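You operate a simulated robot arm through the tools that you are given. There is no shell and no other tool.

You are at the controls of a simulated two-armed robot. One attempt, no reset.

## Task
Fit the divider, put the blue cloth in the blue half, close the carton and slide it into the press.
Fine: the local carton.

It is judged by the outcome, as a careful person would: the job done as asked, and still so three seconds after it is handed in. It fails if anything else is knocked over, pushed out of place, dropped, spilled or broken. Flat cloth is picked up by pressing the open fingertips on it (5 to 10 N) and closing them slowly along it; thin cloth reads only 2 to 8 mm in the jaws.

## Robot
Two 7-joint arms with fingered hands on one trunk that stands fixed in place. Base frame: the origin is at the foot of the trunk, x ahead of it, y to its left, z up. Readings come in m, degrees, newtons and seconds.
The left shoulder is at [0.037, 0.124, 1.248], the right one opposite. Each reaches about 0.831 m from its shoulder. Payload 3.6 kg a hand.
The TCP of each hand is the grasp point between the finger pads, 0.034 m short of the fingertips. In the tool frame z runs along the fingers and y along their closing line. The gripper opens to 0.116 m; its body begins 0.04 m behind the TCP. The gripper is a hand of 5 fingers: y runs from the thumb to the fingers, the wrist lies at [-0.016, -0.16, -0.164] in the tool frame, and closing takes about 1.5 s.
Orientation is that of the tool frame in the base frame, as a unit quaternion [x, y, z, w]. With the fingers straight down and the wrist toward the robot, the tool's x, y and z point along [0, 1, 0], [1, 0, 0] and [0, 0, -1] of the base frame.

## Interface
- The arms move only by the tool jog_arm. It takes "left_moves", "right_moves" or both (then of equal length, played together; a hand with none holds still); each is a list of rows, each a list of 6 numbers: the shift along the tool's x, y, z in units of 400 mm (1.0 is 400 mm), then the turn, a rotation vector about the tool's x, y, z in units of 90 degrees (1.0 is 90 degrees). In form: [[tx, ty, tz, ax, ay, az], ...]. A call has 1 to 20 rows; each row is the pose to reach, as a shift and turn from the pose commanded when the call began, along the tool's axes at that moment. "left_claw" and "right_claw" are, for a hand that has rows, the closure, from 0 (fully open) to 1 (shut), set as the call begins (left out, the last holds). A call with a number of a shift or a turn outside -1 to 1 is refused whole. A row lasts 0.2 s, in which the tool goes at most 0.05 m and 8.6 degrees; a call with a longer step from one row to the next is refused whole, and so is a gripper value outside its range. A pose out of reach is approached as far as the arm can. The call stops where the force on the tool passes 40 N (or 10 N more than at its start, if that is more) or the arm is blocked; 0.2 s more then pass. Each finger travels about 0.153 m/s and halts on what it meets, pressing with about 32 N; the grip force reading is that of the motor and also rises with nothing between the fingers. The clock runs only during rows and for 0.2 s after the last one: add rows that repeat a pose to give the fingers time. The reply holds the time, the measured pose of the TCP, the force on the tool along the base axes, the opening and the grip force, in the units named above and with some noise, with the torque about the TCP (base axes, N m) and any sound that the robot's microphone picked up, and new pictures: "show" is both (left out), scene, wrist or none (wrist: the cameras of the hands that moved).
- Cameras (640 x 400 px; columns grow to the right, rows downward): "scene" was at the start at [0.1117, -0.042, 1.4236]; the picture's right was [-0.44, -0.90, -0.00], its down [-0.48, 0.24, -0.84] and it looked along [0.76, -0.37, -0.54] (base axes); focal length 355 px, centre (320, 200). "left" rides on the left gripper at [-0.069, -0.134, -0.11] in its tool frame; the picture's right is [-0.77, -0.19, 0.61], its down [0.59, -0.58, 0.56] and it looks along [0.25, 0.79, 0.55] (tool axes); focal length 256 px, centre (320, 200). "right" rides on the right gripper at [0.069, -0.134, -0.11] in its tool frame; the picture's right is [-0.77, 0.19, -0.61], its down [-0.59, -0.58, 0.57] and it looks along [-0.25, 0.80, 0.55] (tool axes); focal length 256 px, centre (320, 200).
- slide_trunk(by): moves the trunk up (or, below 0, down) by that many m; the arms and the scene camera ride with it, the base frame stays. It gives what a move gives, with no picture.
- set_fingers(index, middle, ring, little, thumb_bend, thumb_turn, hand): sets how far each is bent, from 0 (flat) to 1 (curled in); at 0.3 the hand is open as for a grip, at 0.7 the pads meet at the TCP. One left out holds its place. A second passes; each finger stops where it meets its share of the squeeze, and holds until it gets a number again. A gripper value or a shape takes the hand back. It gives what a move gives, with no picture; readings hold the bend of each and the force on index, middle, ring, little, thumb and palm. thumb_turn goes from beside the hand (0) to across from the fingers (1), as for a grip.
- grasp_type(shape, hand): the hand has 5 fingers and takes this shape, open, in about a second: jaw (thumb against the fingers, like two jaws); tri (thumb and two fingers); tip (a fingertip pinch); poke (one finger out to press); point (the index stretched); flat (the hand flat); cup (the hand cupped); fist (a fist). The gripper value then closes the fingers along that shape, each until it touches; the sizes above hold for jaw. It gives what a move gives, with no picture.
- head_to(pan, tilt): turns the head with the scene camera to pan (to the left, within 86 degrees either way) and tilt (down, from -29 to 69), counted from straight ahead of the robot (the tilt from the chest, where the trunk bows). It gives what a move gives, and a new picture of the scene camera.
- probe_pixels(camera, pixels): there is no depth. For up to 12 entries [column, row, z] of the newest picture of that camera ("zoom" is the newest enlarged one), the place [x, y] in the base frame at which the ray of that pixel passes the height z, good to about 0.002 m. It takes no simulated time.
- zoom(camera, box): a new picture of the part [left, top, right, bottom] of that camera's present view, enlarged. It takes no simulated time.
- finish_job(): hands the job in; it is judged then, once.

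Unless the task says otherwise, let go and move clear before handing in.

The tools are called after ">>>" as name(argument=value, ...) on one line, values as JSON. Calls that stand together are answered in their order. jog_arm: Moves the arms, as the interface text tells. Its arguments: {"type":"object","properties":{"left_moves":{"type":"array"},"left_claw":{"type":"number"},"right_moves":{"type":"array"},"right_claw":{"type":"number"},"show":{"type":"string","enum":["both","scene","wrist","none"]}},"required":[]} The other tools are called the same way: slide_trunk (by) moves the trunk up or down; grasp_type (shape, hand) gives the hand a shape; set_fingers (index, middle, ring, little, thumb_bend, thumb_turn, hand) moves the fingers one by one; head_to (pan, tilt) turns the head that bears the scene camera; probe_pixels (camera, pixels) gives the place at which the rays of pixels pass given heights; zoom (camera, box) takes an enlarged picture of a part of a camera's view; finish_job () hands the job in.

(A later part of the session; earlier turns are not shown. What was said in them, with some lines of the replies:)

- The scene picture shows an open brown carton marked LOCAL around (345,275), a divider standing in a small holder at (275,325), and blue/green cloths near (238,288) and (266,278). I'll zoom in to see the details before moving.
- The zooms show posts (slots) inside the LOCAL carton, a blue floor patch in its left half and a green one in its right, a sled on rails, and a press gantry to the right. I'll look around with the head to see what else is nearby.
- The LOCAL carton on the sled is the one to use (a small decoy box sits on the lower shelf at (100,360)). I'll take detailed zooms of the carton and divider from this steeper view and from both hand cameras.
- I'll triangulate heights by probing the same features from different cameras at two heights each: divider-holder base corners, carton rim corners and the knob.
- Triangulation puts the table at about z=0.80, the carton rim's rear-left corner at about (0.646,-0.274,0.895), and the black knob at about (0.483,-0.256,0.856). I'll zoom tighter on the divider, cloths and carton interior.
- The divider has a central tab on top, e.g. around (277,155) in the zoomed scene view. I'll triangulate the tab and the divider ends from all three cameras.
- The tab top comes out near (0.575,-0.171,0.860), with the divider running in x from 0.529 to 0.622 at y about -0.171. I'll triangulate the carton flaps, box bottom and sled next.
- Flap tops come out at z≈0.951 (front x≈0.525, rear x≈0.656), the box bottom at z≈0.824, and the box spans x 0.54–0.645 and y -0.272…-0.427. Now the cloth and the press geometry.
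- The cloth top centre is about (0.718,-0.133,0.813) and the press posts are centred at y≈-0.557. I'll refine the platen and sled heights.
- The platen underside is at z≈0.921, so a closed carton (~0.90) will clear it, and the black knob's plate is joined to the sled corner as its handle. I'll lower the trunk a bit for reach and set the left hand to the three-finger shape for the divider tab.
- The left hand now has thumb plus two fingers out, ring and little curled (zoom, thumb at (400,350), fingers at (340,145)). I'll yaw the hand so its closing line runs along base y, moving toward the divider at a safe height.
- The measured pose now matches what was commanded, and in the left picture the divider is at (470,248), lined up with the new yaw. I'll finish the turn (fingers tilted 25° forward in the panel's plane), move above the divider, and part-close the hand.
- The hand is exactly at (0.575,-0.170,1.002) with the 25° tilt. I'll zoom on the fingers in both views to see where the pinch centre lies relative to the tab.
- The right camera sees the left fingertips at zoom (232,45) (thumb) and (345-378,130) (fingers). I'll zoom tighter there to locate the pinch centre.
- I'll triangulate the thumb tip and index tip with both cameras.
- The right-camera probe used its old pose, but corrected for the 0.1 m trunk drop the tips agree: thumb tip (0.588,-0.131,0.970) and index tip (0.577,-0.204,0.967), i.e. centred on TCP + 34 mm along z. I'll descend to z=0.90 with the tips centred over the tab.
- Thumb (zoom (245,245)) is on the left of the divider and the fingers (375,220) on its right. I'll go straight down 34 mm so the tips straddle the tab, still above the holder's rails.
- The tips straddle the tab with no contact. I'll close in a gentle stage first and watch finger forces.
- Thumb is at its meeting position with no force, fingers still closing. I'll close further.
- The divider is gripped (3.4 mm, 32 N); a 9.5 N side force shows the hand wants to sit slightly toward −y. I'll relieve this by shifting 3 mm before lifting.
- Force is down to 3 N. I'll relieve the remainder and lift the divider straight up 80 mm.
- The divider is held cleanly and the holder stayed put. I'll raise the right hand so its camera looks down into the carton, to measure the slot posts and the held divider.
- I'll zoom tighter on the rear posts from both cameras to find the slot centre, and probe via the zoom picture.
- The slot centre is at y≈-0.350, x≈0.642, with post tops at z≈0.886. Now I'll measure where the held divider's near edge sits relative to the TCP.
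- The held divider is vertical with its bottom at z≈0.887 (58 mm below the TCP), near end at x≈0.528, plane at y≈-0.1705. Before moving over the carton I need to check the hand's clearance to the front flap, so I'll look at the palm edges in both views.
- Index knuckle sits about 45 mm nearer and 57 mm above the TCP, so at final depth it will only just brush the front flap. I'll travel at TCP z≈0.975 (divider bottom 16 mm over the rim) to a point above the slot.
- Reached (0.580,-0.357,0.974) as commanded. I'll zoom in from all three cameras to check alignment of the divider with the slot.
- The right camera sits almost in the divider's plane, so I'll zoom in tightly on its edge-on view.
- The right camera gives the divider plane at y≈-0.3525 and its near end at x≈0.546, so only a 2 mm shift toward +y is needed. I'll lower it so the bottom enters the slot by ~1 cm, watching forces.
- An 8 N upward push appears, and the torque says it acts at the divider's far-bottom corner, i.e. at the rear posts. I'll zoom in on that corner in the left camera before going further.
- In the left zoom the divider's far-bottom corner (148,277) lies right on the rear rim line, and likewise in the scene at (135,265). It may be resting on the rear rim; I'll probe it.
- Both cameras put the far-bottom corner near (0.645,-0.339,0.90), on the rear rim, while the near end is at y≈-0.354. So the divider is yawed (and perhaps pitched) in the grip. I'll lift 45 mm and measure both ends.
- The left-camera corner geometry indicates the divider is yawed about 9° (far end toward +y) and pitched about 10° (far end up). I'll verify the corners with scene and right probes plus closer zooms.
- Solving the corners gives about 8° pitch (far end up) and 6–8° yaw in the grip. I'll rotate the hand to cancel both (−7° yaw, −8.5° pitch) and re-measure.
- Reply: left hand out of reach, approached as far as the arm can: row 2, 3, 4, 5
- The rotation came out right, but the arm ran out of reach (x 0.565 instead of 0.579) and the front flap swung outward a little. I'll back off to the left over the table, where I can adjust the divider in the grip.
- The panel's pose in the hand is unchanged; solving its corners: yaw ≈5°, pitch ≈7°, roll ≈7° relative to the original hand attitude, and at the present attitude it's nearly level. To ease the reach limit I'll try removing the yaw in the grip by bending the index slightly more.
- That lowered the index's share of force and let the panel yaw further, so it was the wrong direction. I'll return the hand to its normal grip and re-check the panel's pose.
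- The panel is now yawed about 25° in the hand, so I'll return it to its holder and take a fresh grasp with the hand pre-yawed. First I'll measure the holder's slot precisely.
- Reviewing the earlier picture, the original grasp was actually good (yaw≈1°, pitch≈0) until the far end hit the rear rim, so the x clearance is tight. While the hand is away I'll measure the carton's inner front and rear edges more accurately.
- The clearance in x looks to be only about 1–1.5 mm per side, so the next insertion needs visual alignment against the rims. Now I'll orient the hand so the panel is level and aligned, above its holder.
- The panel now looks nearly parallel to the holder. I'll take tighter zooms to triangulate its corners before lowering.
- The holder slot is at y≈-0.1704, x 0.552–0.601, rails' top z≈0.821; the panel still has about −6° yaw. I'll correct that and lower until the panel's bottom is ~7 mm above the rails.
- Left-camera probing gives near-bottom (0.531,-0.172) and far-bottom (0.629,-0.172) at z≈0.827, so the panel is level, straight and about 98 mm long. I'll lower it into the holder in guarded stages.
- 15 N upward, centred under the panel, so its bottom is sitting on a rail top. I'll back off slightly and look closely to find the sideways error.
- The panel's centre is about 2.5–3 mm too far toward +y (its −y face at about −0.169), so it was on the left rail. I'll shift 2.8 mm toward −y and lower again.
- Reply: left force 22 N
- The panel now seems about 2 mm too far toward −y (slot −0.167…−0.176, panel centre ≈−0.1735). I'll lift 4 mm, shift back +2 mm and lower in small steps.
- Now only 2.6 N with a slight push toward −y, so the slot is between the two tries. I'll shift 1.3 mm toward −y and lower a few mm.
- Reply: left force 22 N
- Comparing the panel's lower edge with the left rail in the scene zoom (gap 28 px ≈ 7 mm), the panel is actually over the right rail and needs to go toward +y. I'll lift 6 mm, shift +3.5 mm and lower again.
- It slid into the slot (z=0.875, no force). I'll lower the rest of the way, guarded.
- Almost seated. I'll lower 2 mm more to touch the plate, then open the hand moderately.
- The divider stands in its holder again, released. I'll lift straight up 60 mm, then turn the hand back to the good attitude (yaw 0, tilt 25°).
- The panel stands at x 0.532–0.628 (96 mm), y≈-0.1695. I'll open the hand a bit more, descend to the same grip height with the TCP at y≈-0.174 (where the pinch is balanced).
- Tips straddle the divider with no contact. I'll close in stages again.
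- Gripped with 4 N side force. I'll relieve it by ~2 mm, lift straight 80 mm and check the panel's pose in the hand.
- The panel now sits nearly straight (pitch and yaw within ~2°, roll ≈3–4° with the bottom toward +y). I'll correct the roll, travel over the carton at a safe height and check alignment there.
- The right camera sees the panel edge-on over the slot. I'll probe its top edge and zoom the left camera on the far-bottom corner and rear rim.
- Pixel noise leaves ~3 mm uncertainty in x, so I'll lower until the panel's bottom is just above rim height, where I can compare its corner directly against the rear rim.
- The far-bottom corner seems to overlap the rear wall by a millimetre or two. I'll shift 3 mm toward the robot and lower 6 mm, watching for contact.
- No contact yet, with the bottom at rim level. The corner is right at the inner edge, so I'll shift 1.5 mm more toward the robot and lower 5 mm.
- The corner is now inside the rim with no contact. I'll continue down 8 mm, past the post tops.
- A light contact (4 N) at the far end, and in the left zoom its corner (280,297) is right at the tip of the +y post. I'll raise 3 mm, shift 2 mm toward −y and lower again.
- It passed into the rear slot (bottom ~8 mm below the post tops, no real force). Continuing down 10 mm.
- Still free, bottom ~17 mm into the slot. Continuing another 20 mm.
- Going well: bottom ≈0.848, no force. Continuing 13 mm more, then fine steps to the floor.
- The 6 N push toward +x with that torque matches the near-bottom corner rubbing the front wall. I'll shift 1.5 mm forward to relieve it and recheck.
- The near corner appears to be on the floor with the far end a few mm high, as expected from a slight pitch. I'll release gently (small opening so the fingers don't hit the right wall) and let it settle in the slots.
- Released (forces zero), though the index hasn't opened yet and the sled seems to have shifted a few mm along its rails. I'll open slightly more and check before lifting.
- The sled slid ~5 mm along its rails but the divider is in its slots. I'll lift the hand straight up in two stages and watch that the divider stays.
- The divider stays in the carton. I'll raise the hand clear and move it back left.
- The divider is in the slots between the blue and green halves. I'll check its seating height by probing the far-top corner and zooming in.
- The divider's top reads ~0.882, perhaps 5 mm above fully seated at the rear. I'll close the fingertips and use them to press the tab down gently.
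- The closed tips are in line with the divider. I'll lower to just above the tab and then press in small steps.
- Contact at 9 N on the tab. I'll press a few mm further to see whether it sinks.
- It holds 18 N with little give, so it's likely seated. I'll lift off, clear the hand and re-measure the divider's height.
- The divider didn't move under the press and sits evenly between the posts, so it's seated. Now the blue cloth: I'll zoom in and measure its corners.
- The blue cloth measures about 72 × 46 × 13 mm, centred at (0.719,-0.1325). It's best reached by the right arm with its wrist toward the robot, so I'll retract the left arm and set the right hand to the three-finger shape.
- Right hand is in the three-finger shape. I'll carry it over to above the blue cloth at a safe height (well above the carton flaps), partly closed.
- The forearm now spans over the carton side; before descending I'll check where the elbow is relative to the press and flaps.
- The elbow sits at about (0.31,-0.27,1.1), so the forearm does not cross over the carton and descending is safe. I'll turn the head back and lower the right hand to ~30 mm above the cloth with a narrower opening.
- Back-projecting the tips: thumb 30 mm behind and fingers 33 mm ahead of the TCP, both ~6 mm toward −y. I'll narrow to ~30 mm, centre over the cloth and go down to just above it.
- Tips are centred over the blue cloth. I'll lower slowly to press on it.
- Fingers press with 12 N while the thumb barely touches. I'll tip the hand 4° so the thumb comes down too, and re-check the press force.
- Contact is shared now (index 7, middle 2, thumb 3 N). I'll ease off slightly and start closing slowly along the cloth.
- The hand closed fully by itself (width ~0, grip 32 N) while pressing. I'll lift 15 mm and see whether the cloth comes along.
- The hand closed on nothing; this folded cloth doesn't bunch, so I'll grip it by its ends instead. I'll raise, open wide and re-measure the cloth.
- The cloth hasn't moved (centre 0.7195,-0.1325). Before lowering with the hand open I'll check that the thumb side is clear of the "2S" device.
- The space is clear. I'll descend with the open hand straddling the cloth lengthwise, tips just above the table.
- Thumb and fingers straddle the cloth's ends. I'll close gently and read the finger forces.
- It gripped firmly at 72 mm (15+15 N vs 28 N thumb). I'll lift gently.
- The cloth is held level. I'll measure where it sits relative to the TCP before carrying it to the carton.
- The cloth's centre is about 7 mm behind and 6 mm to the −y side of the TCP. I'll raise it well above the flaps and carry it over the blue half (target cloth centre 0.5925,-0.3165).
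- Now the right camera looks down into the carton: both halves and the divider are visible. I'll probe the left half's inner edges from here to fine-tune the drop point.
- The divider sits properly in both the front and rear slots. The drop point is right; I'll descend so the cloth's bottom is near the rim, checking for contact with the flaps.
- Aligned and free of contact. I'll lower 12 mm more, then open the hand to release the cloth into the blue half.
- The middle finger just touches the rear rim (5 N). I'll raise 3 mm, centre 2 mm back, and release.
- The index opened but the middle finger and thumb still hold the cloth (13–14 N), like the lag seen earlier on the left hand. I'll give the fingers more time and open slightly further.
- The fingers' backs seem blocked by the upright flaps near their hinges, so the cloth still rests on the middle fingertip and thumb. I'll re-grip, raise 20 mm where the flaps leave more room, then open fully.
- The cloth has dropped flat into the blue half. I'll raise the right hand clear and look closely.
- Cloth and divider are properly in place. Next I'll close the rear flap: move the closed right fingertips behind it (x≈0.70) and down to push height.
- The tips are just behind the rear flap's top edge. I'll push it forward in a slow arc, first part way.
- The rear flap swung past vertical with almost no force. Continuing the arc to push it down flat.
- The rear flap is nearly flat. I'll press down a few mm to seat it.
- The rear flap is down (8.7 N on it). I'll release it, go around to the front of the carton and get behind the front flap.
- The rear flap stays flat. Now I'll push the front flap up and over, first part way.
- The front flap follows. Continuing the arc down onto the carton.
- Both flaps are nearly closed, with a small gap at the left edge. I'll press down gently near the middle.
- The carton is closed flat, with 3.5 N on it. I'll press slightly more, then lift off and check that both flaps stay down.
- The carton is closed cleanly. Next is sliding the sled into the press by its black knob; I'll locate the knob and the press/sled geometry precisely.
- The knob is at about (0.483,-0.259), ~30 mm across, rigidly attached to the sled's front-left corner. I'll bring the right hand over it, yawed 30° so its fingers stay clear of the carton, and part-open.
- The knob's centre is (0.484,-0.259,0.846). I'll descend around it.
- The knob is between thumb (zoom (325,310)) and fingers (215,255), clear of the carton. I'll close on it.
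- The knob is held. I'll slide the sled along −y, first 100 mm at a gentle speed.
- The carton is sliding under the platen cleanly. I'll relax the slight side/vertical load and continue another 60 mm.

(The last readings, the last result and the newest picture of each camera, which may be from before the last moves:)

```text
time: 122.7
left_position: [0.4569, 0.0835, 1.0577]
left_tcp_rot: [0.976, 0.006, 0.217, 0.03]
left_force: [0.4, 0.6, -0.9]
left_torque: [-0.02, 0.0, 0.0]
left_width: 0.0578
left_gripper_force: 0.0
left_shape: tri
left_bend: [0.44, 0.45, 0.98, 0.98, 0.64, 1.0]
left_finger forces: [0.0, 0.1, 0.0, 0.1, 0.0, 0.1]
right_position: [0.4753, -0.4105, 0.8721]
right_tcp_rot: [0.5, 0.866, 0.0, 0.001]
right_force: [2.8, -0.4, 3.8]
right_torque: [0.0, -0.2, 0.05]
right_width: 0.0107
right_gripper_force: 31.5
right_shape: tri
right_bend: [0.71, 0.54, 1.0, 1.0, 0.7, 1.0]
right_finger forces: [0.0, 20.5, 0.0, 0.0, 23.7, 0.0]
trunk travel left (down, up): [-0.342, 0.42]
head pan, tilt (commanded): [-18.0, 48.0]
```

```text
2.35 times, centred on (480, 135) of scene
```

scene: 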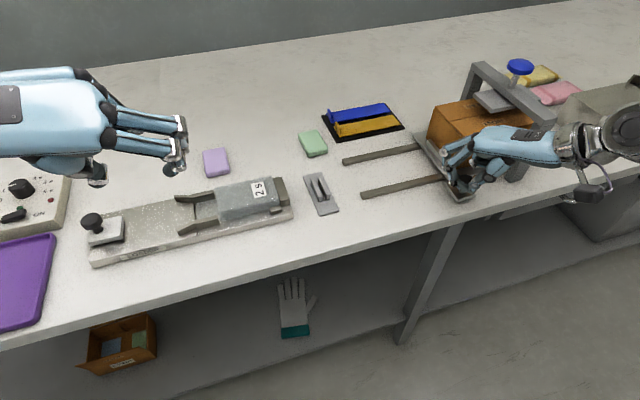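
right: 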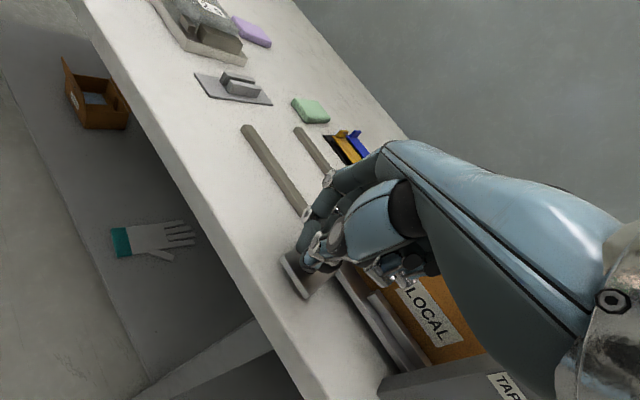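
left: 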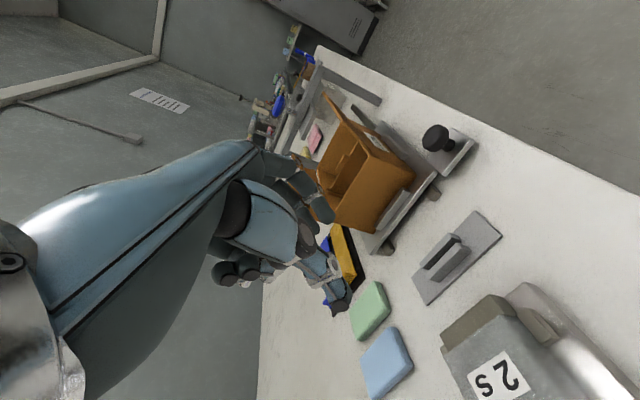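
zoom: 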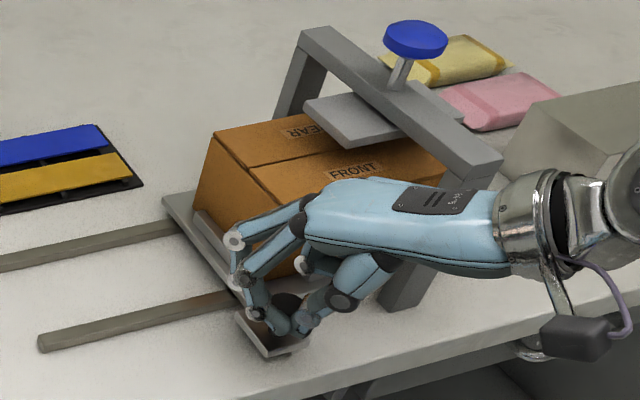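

The carton is half under the platen with small forces. I'll measure the carton against the press frame, then finish the last ~47 mm.

>>> jog_arm(right_moves=[[-0.017, -0.0098, 0, 0, 0, 0], [-0.0339, -0.0196, 0, 0, 0, 0], [-0.0509, -0.0294, 0, 0, 0, 0], [-0.0679, -0.0392, 0, 0, 0, 0], [-0.0848, -0.049, 0, 0, 0, 0], [-0.0848, -0.049, 0, 0, 0, 0]])

>>> zoom(camera="scene", box=[400, 50, 580, 220])

>>> zoom(camera="right", box=[260, 220, 560, 400])

```text
time: 124.1
left_position: [0.4557, 0.0849, 1.0583]
left_tcp_rot: [0.976, 0.007, 0.217, 0.032]
left_force: [0.4, -0.6, 0.2]
left_torque: [0.01, -0.05, 0.0]
left_width: 0.0577
left_gripper_force: 0.0
left_shape: tri
left_bend: [0.44, 0.45, 0.98, 0.98, 0.64, 1.0]
left_finger forces: [0.1, 0.0, 0.0, 0.1, 0.0, 0.0]
right_position: [0.4753, -0.45, 0.8709]
right_tcp_rot: [0.499, 0.867, 0.0, -0.001]
right_force: [2.6, 6.5, 3.8]
right_torque: [0.24, -0.19, 0.16]
right_width: 0.0112
right_gripper_force: 32.4
right_shape: tri
right_bend: [0.71, 0.53, 1.0, 1.0, 0.7, 1.0]
right_finger forces: [0.0, 22.7, 0.0, 0.1, 23.6, 0.0]
trunk travel left (down, up): [-0.342, 0.42]
head pan, tilt (commanded): [-18.0, 48.0]
```

scene: 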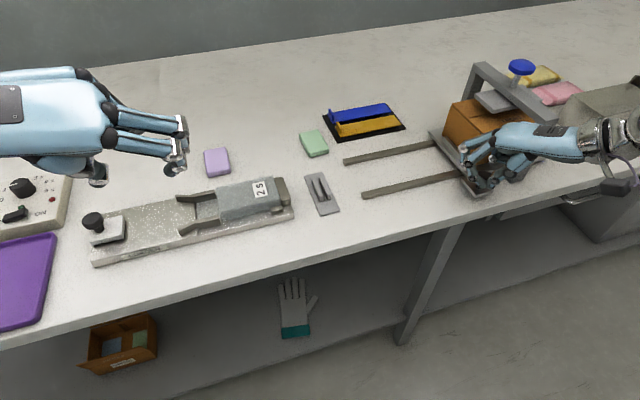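
right: 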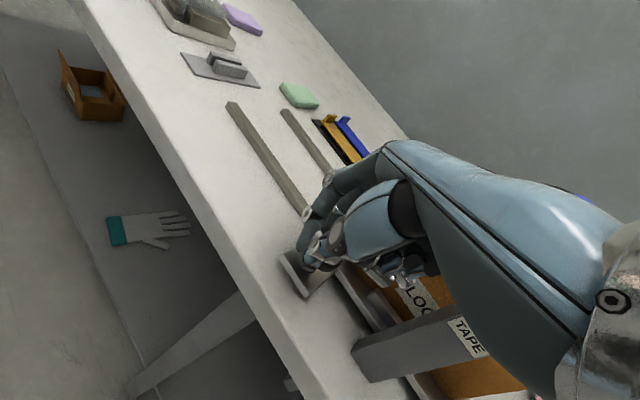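

```text
2.35 times, centred on (490, 135) of scene
```

zoom: 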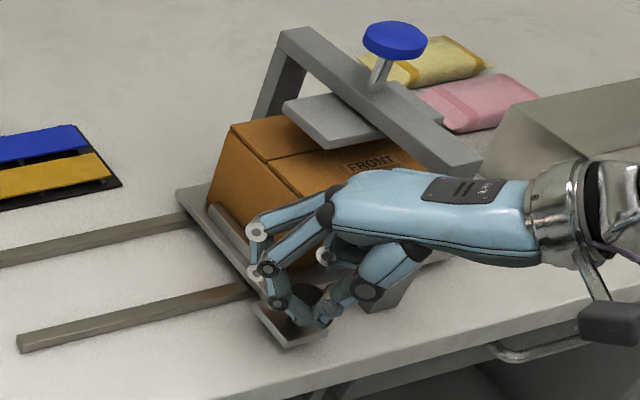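

```text
2.13 times, centred on (410, 310) of right
```

zoom: 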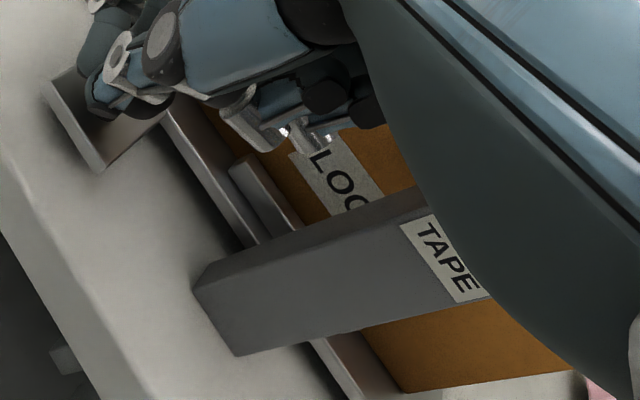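

A 6.5 N resistance in y has appeared, suggesting the sled is reaching its end stop (carton centre ≈ -0.55). I'll nudge a few mm more to confirm.

>>> jog_arm(right_moves=[[-0.0043, -0.0025, 0, 0, 0, 0], [-0.0087, -0.005, 0, 0, 0, 0], [-0.0087, -0.005, 0, 0, 0, 0]], show="none")

>>> zoom(camera="scene", box=[430, 60, 560, 200])

```text
time: 124.9
left_position: [0.4562, 0.0851, 1.0575]
left_tcp_rot: [0.976, 0.007, 0.218, 0.032]
left_force: [-0.1, -0.3, 0.1]
left_torque: [-0.01, -0.01, -0.01]
left_width: 0.0577
left_gripper_force: 0.1
left_shape: tri
left_bend: [0.44, 0.45, 0.98, 0.98, 0.64, 1.0]
left_finger forces: [0.0, 0.1, 0.0, 0.0, 0.0, 0.0]
right_position: [0.4742, -0.4516, 0.8711]
right_tcp_rot: [0.498, 0.867, 0.0, -0.001]
right_force: [2.3, 22.9, -2.6]
right_torque: [0.58, -0.19, 0.36]
right_width: 0.0124
right_gripper_force: 32.6
right_shape: tri
right_bend: [0.71, 0.52, 1.0, 1.0, 0.7, 1.0]
right_finger forces: [0.0, 24.9, 0.1, 0.0, 22.3, 0.0]
trunk travel left (down, up): [-0.342, 0.42]
head pan, tilt (commanded): [-18.0, 48.0]
```

```text
2.86 times, centred on (495, 130) of scene
```

zoom: 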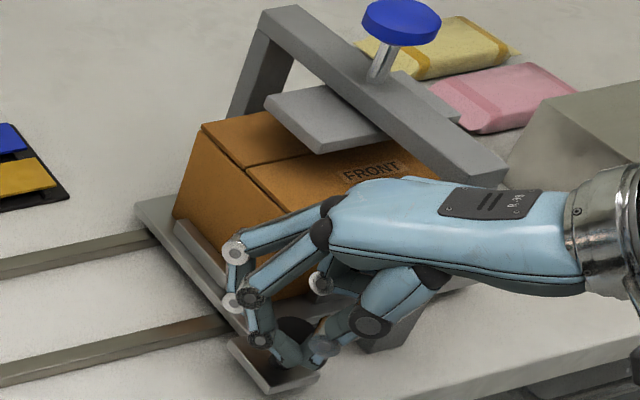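

It's a firm stop at the sled itself (22.9 N, acting at the knob), after ~200 mm of travel – the sled is home in the press. I'll relax the push, open the hand and lift clear of the knob.

>>> jog_arm(right_moves=[[0.0087, 0.005, 0, 0, 0, 0], [0.0087, 0.005, 0, 0, 0, 0]], show="none")

>>> jog_arm(right_moves=[[0, 0, 0, 0, 0, 0], [0, 0, 0, 0, 0, 0], [0, 0, 0, 0, 0, 0], [0, 0, 0, 0, 0, 0], [0, 0, 0, 0, 0, 0]], right_claw=0.55)

>>> zoom(camera="scene", box=[430, 60, 560, 200])

>>> zoom(camera="right", box=[260, 180, 440, 360])

```text
time: 125.5
left_position: [0.4563, 0.0835, 1.0573]
left_tcp_rot: [0.976, 0.006, 0.216, 0.033]
left_force: [0.0, 1.1, 0.9]
left_torque: [0.03, -0.04, 0.0]
left_width: 0.0575
left_gripper_force: 0.2
left_shape: tri
left_bend: [0.44, 0.45, 0.98, 0.98, 0.64, 1.0]
left_finger forces: [0.0, 0.0, 0.0, 0.0, 0.0, 0.0]
right_position: [0.4739, -0.4492, 0.8699]
right_tcp_rot: [0.5, 0.866, 0.0, 0.0]
right_force: [3.1, 11.8, -0.6]
right_torque: [0.32, -0.19, 0.22]
right_width: 0.012
right_gripper_force: 32.0
right_shape: tri
right_bend: [0.71, 0.52, 1.0, 1.0, 0.7, 1.0]
right_finger forces: [0.0, 22.2, 0.0, 0.0, 22.3, 0.1]
trunk travel left (down, up): [-0.342, 0.42]
head pan, tilt (commanded): [-18.0, 48.0]
```

```text
time: 126.7
left_position: [0.4564, 0.0825, 1.059]
left_tcp_rot: [0.976, 0.006, 0.217, 0.031]
left_force: [0.1, -0.7, 0.2]
left_torque: [0.0, 0.0, 0.03]
left_width: 0.0576
left_gripper_force: 0.0
left_shape: tri
left_bend: [0.44, 0.45, 0.98, 0.98, 0.64, 1.0]
left_finger forces: [0.1, 0.0, 0.0, 0.0, 0.0, 0.0]
right_position: [0.4752, -0.4511, 0.87]
right_tcp_rot: [0.5, 0.866, 0.0, 0.0]
right_force: [0.0, 1.2, -0.2]
right_torque: [0.01, 0.01, 0.02]
right_width: 0.0519
right_gripper_force: 0.1
right_shape: tri
right_bend: [0.46, 0.47, 0.98, 0.98, 0.67, 1.0]
right_finger forces: [0.0, 0.0, 0.0, 0.0, 0.0, 0.0]
trunk travel left (down, up): [-0.342, 0.42]
head pan, tilt (commanded): [-18.0, 48.0]
```

scene: 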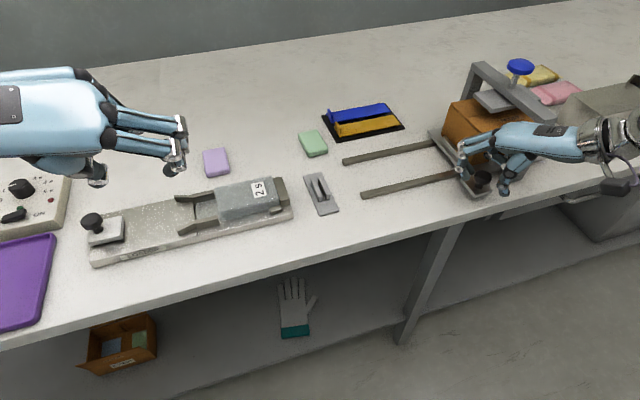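
right: 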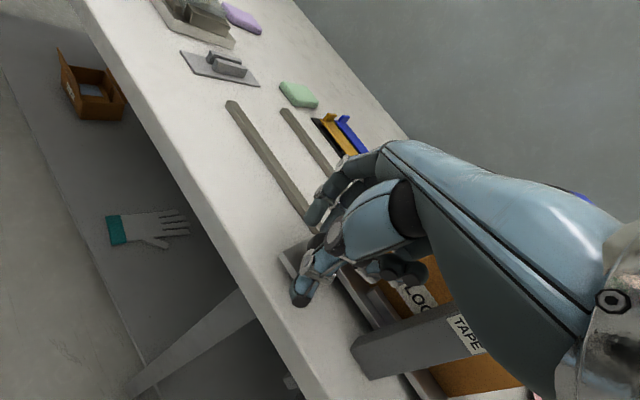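

```text
2.86 times, centred on (495, 130) of scene
```

zoom: 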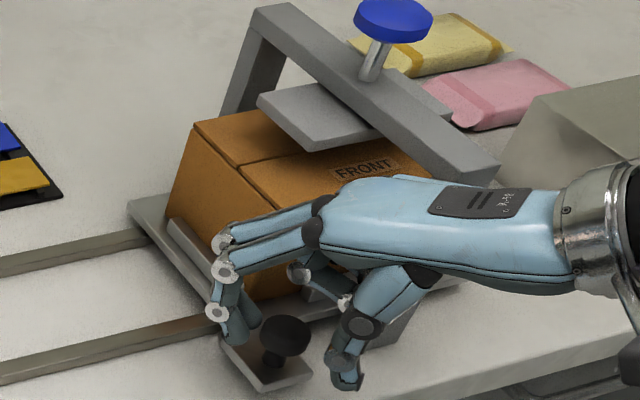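

```text
2.22 times, centred on (350, 270) of right
```

zoom: 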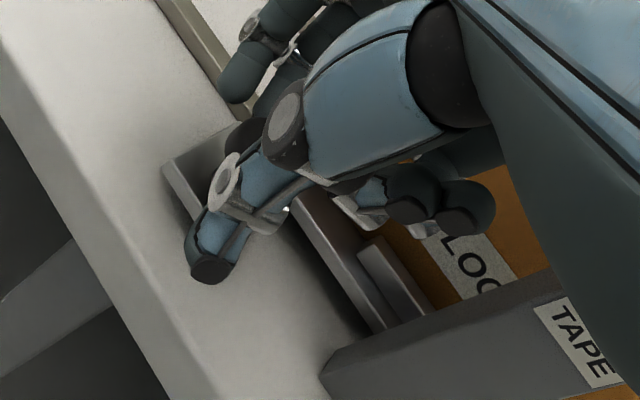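

Released. I'll lift straight up clear of the knob, then back away from the press.

>>> jog_arm(right_moves=[[0, 0, -0.04, 0, 0, 0], [0, 0, -0.1, 0, 0, 0], [0, 0, -0.2, 0, 0, 0], [0, 0, -0.3, 0, 0, 0], [0, 0, -0.4, 0, 0, 0], [0, -0.1, -0.45, 0, 0, 0], [0, -0.2, -0.45, 0, 0, 0], [0, -0.2, -0.45, 0, 0, 0]])

>>> head_to(pan=-38, tilt=45)

>>> zoom(camera="scene", box=[220, 60, 460, 230])

```text
time: 128.5
left_position: [0.4555, 0.0843, 1.0581]
left_tcp_rot: [0.976, 0.007, 0.216, 0.031]
left_force: [0.0, 0.7, 0.1]
left_torque: [0.02, -0.02, 0.03]
left_width: 0.0576
left_gripper_force: 0.0
left_shape: tri
left_bend: [0.44, 0.45, 0.98, 0.98, 0.64, 1.0]
left_finger forces: [0.1, 0.1, 0.1, 0.0, 0.1, 0.1]
right_position: [0.4049, -0.49, 1.051]
right_tcp_rot: [0.499, 0.867, 0.0, -0.001]
right_force: [0.1, -0.4, -0.6]
right_torque: [-0.01, -0.02, 0.03]
right_width: 0.0519
right_gripper_force: 0.1
right_shape: tri
right_bend: [0.45, 0.47, 0.98, 0.98, 0.66, 1.0]
right_finger forces: [0.1, 0.0, 0.0, 0.1, 0.0, 0.0]
trunk travel left (down, up): [-0.342, 0.42]
head pan, tilt (commanded): [-18.0, 48.0]
```

scene: 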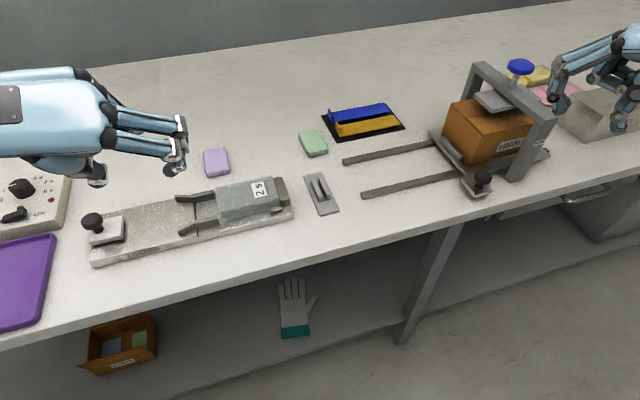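
right: 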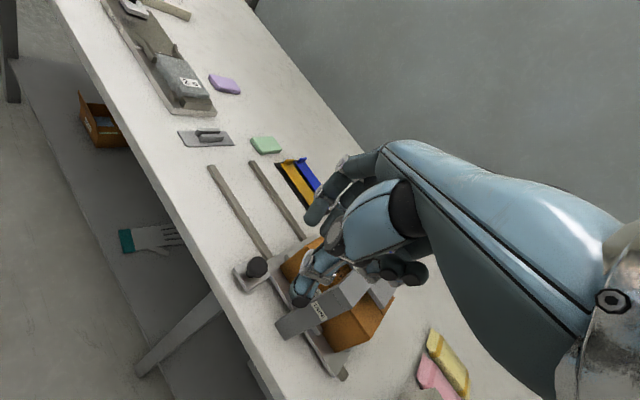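

```text
time: 129.3
left_position: [0.4553, 0.0825, 1.0586]
left_tcp_rot: [0.976, 0.007, 0.218, 0.03]
left_force: [-0.1, -0.2, -0.3]
left_torque: [0.0, -0.02, 0.0]
left_width: 0.0576
left_gripper_force: 0.1
left_shape: tri
left_bend: [0.44, 0.45, 0.98, 0.98, 0.64, 1.0]
left_finger forces: [0.1, 0.0, 0.1, 0.0, 0.0, 0.0]
right_position: [0.406, -0.4914, 1.0511]
right_tcp_rot: [0.5, 0.866, 0.001, 0.0]
right_force: [0.3, 0.0, 0.7]
right_torque: [0.01, 0.02, -0.03]
right_width: 0.0523
right_gripper_force: 0.1
right_shape: tri
right_bend: [0.45, 0.47, 0.98, 0.98, 0.66, 1.0]
right_finger forces: [0.0, 0.0, 0.0, 0.0, 0.1, 0.0]
trunk travel left (down, up): [-0.342, 0.42]
head pan, tilt (commanded): [-38.0, 45.0]
```

scene: 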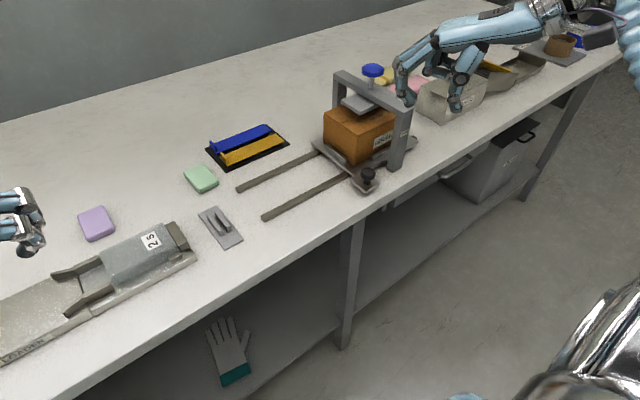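

```text
2.35 times, centred on (340, 145) of scene
```

zoom: 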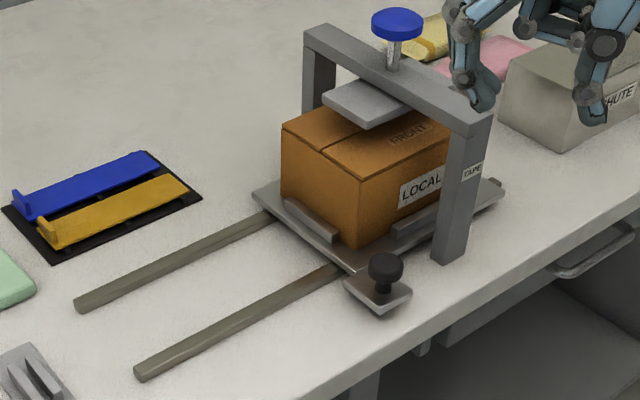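

The carton sits under the platen, closed, with the sled at the end of its rails. I'll move the right hand further clear and take a last close look, including the holder and other items.

>>> jog_arm(right_moves=[[0, -0.05, -0.05, 0, 0, 0.0667], [0, -0.1, -0.1, 0, 0, 0.1333], [0, -0.15, -0.15, 0, 0, 0.2], [0, -0.15, -0.2, 0, 0, 0.2667], [0, -0.15, -0.25, 0, 0, 0.3333], [0, -0.15, -0.25, 0, 0, 0.3333]])

>>> zoom(camera="scene", box=[290, 50, 440, 210])

>>> zoom(camera="right", box=[100, 140, 400, 400])

>>> zoom(camera="scene", box=[60, 100, 320, 300])

```text
time: 130.7
left_position: [0.4552, 0.083, 1.058]
left_tcp_rot: [0.976, 0.007, 0.217, 0.031]
left_force: [0.0, 0.2, 0.2]
left_torque: [-0.01, -0.02, 0.02]
left_width: 0.0577
left_gripper_force: 0.0
left_shape: tri
left_bend: [0.44, 0.45, 0.98, 0.98, 0.64, 1.0]
left_finger forces: [0.0, 0.0, 0.1, 0.0, 0.1, 0.0]
right_position: [0.3553, -0.521, 1.1529]
right_tcp_rot: [0.707, 0.707, 0.0, 0.0]
right_force: [0.1, 0.9, -0.3]
right_torque: [-0.01, -0.03, -0.03]
right_width: 0.0517
right_gripper_force: 0.1
right_shape: tri
right_bend: [0.45, 0.47, 0.98, 0.98, 0.66, 1.0]
right_finger forces: [0.0, 0.0, 0.1, 0.0, 0.0, 0.0]
trunk travel left (down, up): [-0.342, 0.42]
head pan, tilt (commanded): [-38.0, 45.0]
```

scene: 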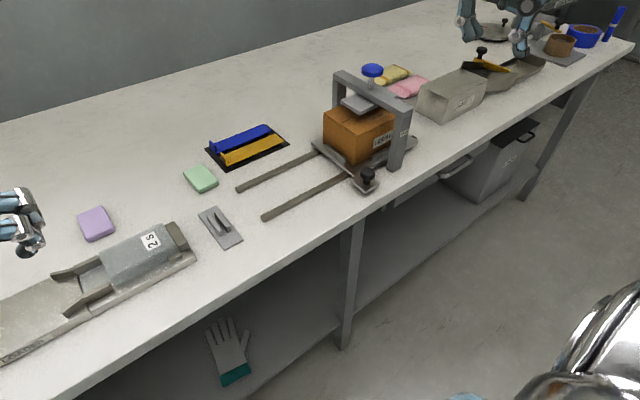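
right: 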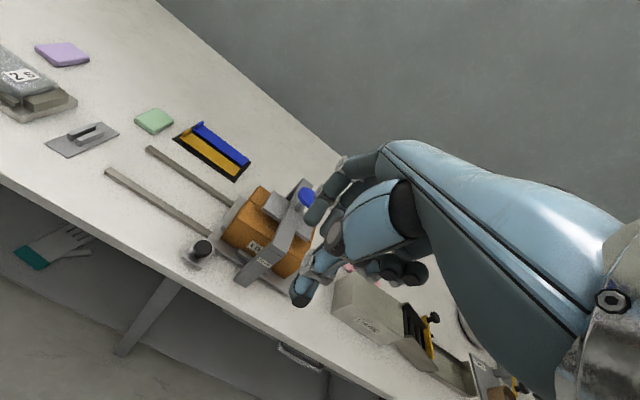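

```text
2.50 times, centred on (365, 130) of scene
```

zoom: 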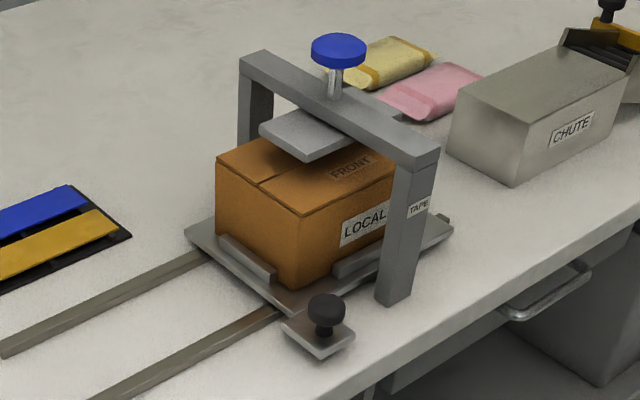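

```text
1.54 times, centred on (250, 270) of right
```

zoom: 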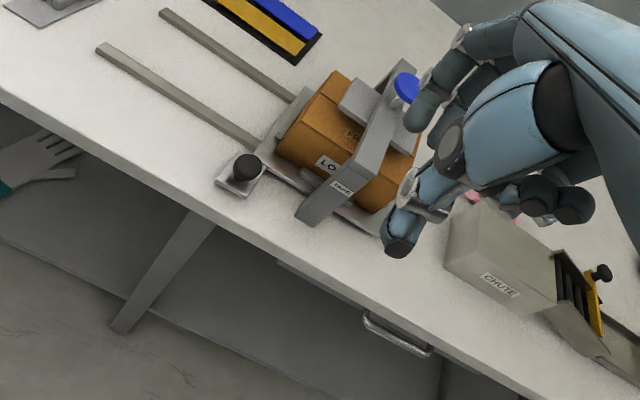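

```text
2.00 times, centred on (190, 200) of scene
```

zoom: 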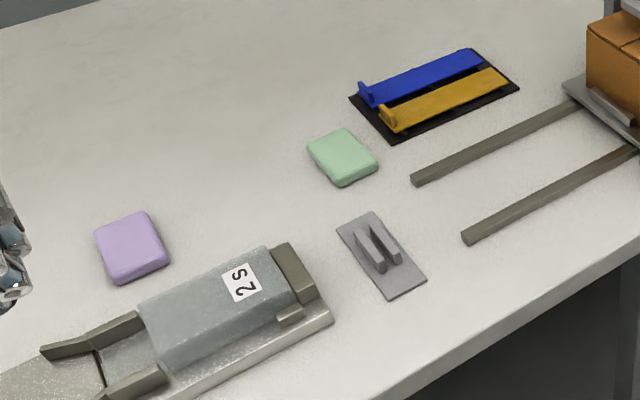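

I'll verify numerically that the carton is centred under the press.

>>> zoom(camera="right", box=[190, 170, 330, 300])

>>> zoom(camera="scene", box=[310, 60, 430, 190])

```text
3.08 times, centred on (260, 235) of right
```

zoom: 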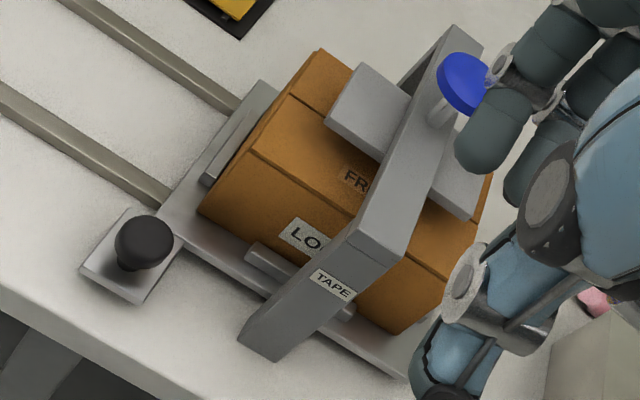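

```text
3.08 times, centred on (370, 125) of scene
```

zoom: 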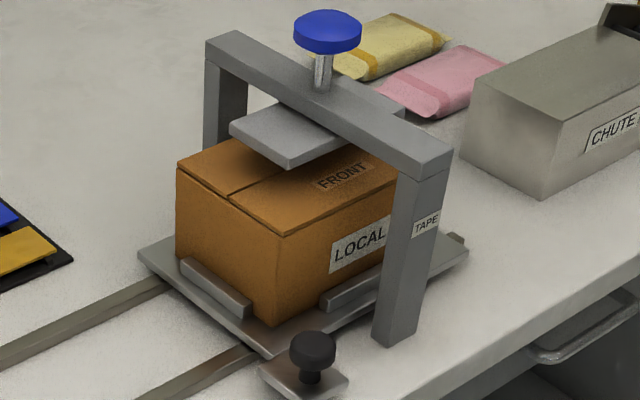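

>>> probe_pixels(camera="right", pixels=[[237.3, 219.4, 0.898], [311.3, 251.2, 0.898], [220.4, 238.9, 0.826], [284.4, 278.2, 0.826], [234, 282.1, 0.8], [247, 287.6, 0.8], [261.6, 209.7, 0.931], [273, 191.2, 0.931], [308, 240.8, 0.931]])

>>> probe_pixels(camera="scene", pixels=[[358, 135.7, 0.898], [323.8, 113.2, 0.898], [387.2, 168.4, 0.8], [397, 172.2, 0.8], [344, 103, 0.931], [361, 113, 0.931]])

```text
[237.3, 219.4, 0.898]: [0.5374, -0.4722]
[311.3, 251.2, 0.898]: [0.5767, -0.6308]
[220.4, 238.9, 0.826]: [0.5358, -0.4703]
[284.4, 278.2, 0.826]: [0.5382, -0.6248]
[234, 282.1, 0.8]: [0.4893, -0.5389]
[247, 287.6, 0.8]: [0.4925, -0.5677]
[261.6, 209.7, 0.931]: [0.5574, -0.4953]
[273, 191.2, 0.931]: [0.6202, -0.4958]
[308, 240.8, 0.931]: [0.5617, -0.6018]
```

```text
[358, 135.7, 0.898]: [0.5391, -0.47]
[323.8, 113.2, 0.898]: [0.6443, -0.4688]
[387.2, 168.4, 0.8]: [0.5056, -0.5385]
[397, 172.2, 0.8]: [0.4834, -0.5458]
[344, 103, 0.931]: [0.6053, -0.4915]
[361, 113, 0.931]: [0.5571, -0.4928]
```

The carton spans y −0.471…−0.627 and the platen −0.495…−0.602, so it is centred under the press, closed and at rest; both hands are open and clear. I'll hand the job in.

>>> finish_job()

```text
The job is handed in.
```

The local carton is packed, closed and under the press, and the job is handed in.

- **Divider:** it is fitted in both the front and rear slots. The first try caught on the rear rim and twisted in the grip. I set it back in its holder, regripped it and inserted it again, then pressed the tab with about 18 N and it did not sink further.
- **Blue cloth:** it is lying flat in the blue half. I could not lower it all the way because the fingers were wider than the carton opening. It was released at about rim height and fell roughly 6 cm.
- **Closing:** the rear flap went down first, then the front. Both lie flat and stayed down when I let go.
- **Press:** I slid the sled about 200 mm by its black knob to a firm stop. The carton's centre and the press plate's centre agree to within about 1 mm along the rails. I did not turn the blue knob on the press.

The other cloths, the divider holder and the devices all look to be where they started. The holder took up to about 20 N while I was putting the divider back, and I saw no lasting shift. Both hands are open and clear.
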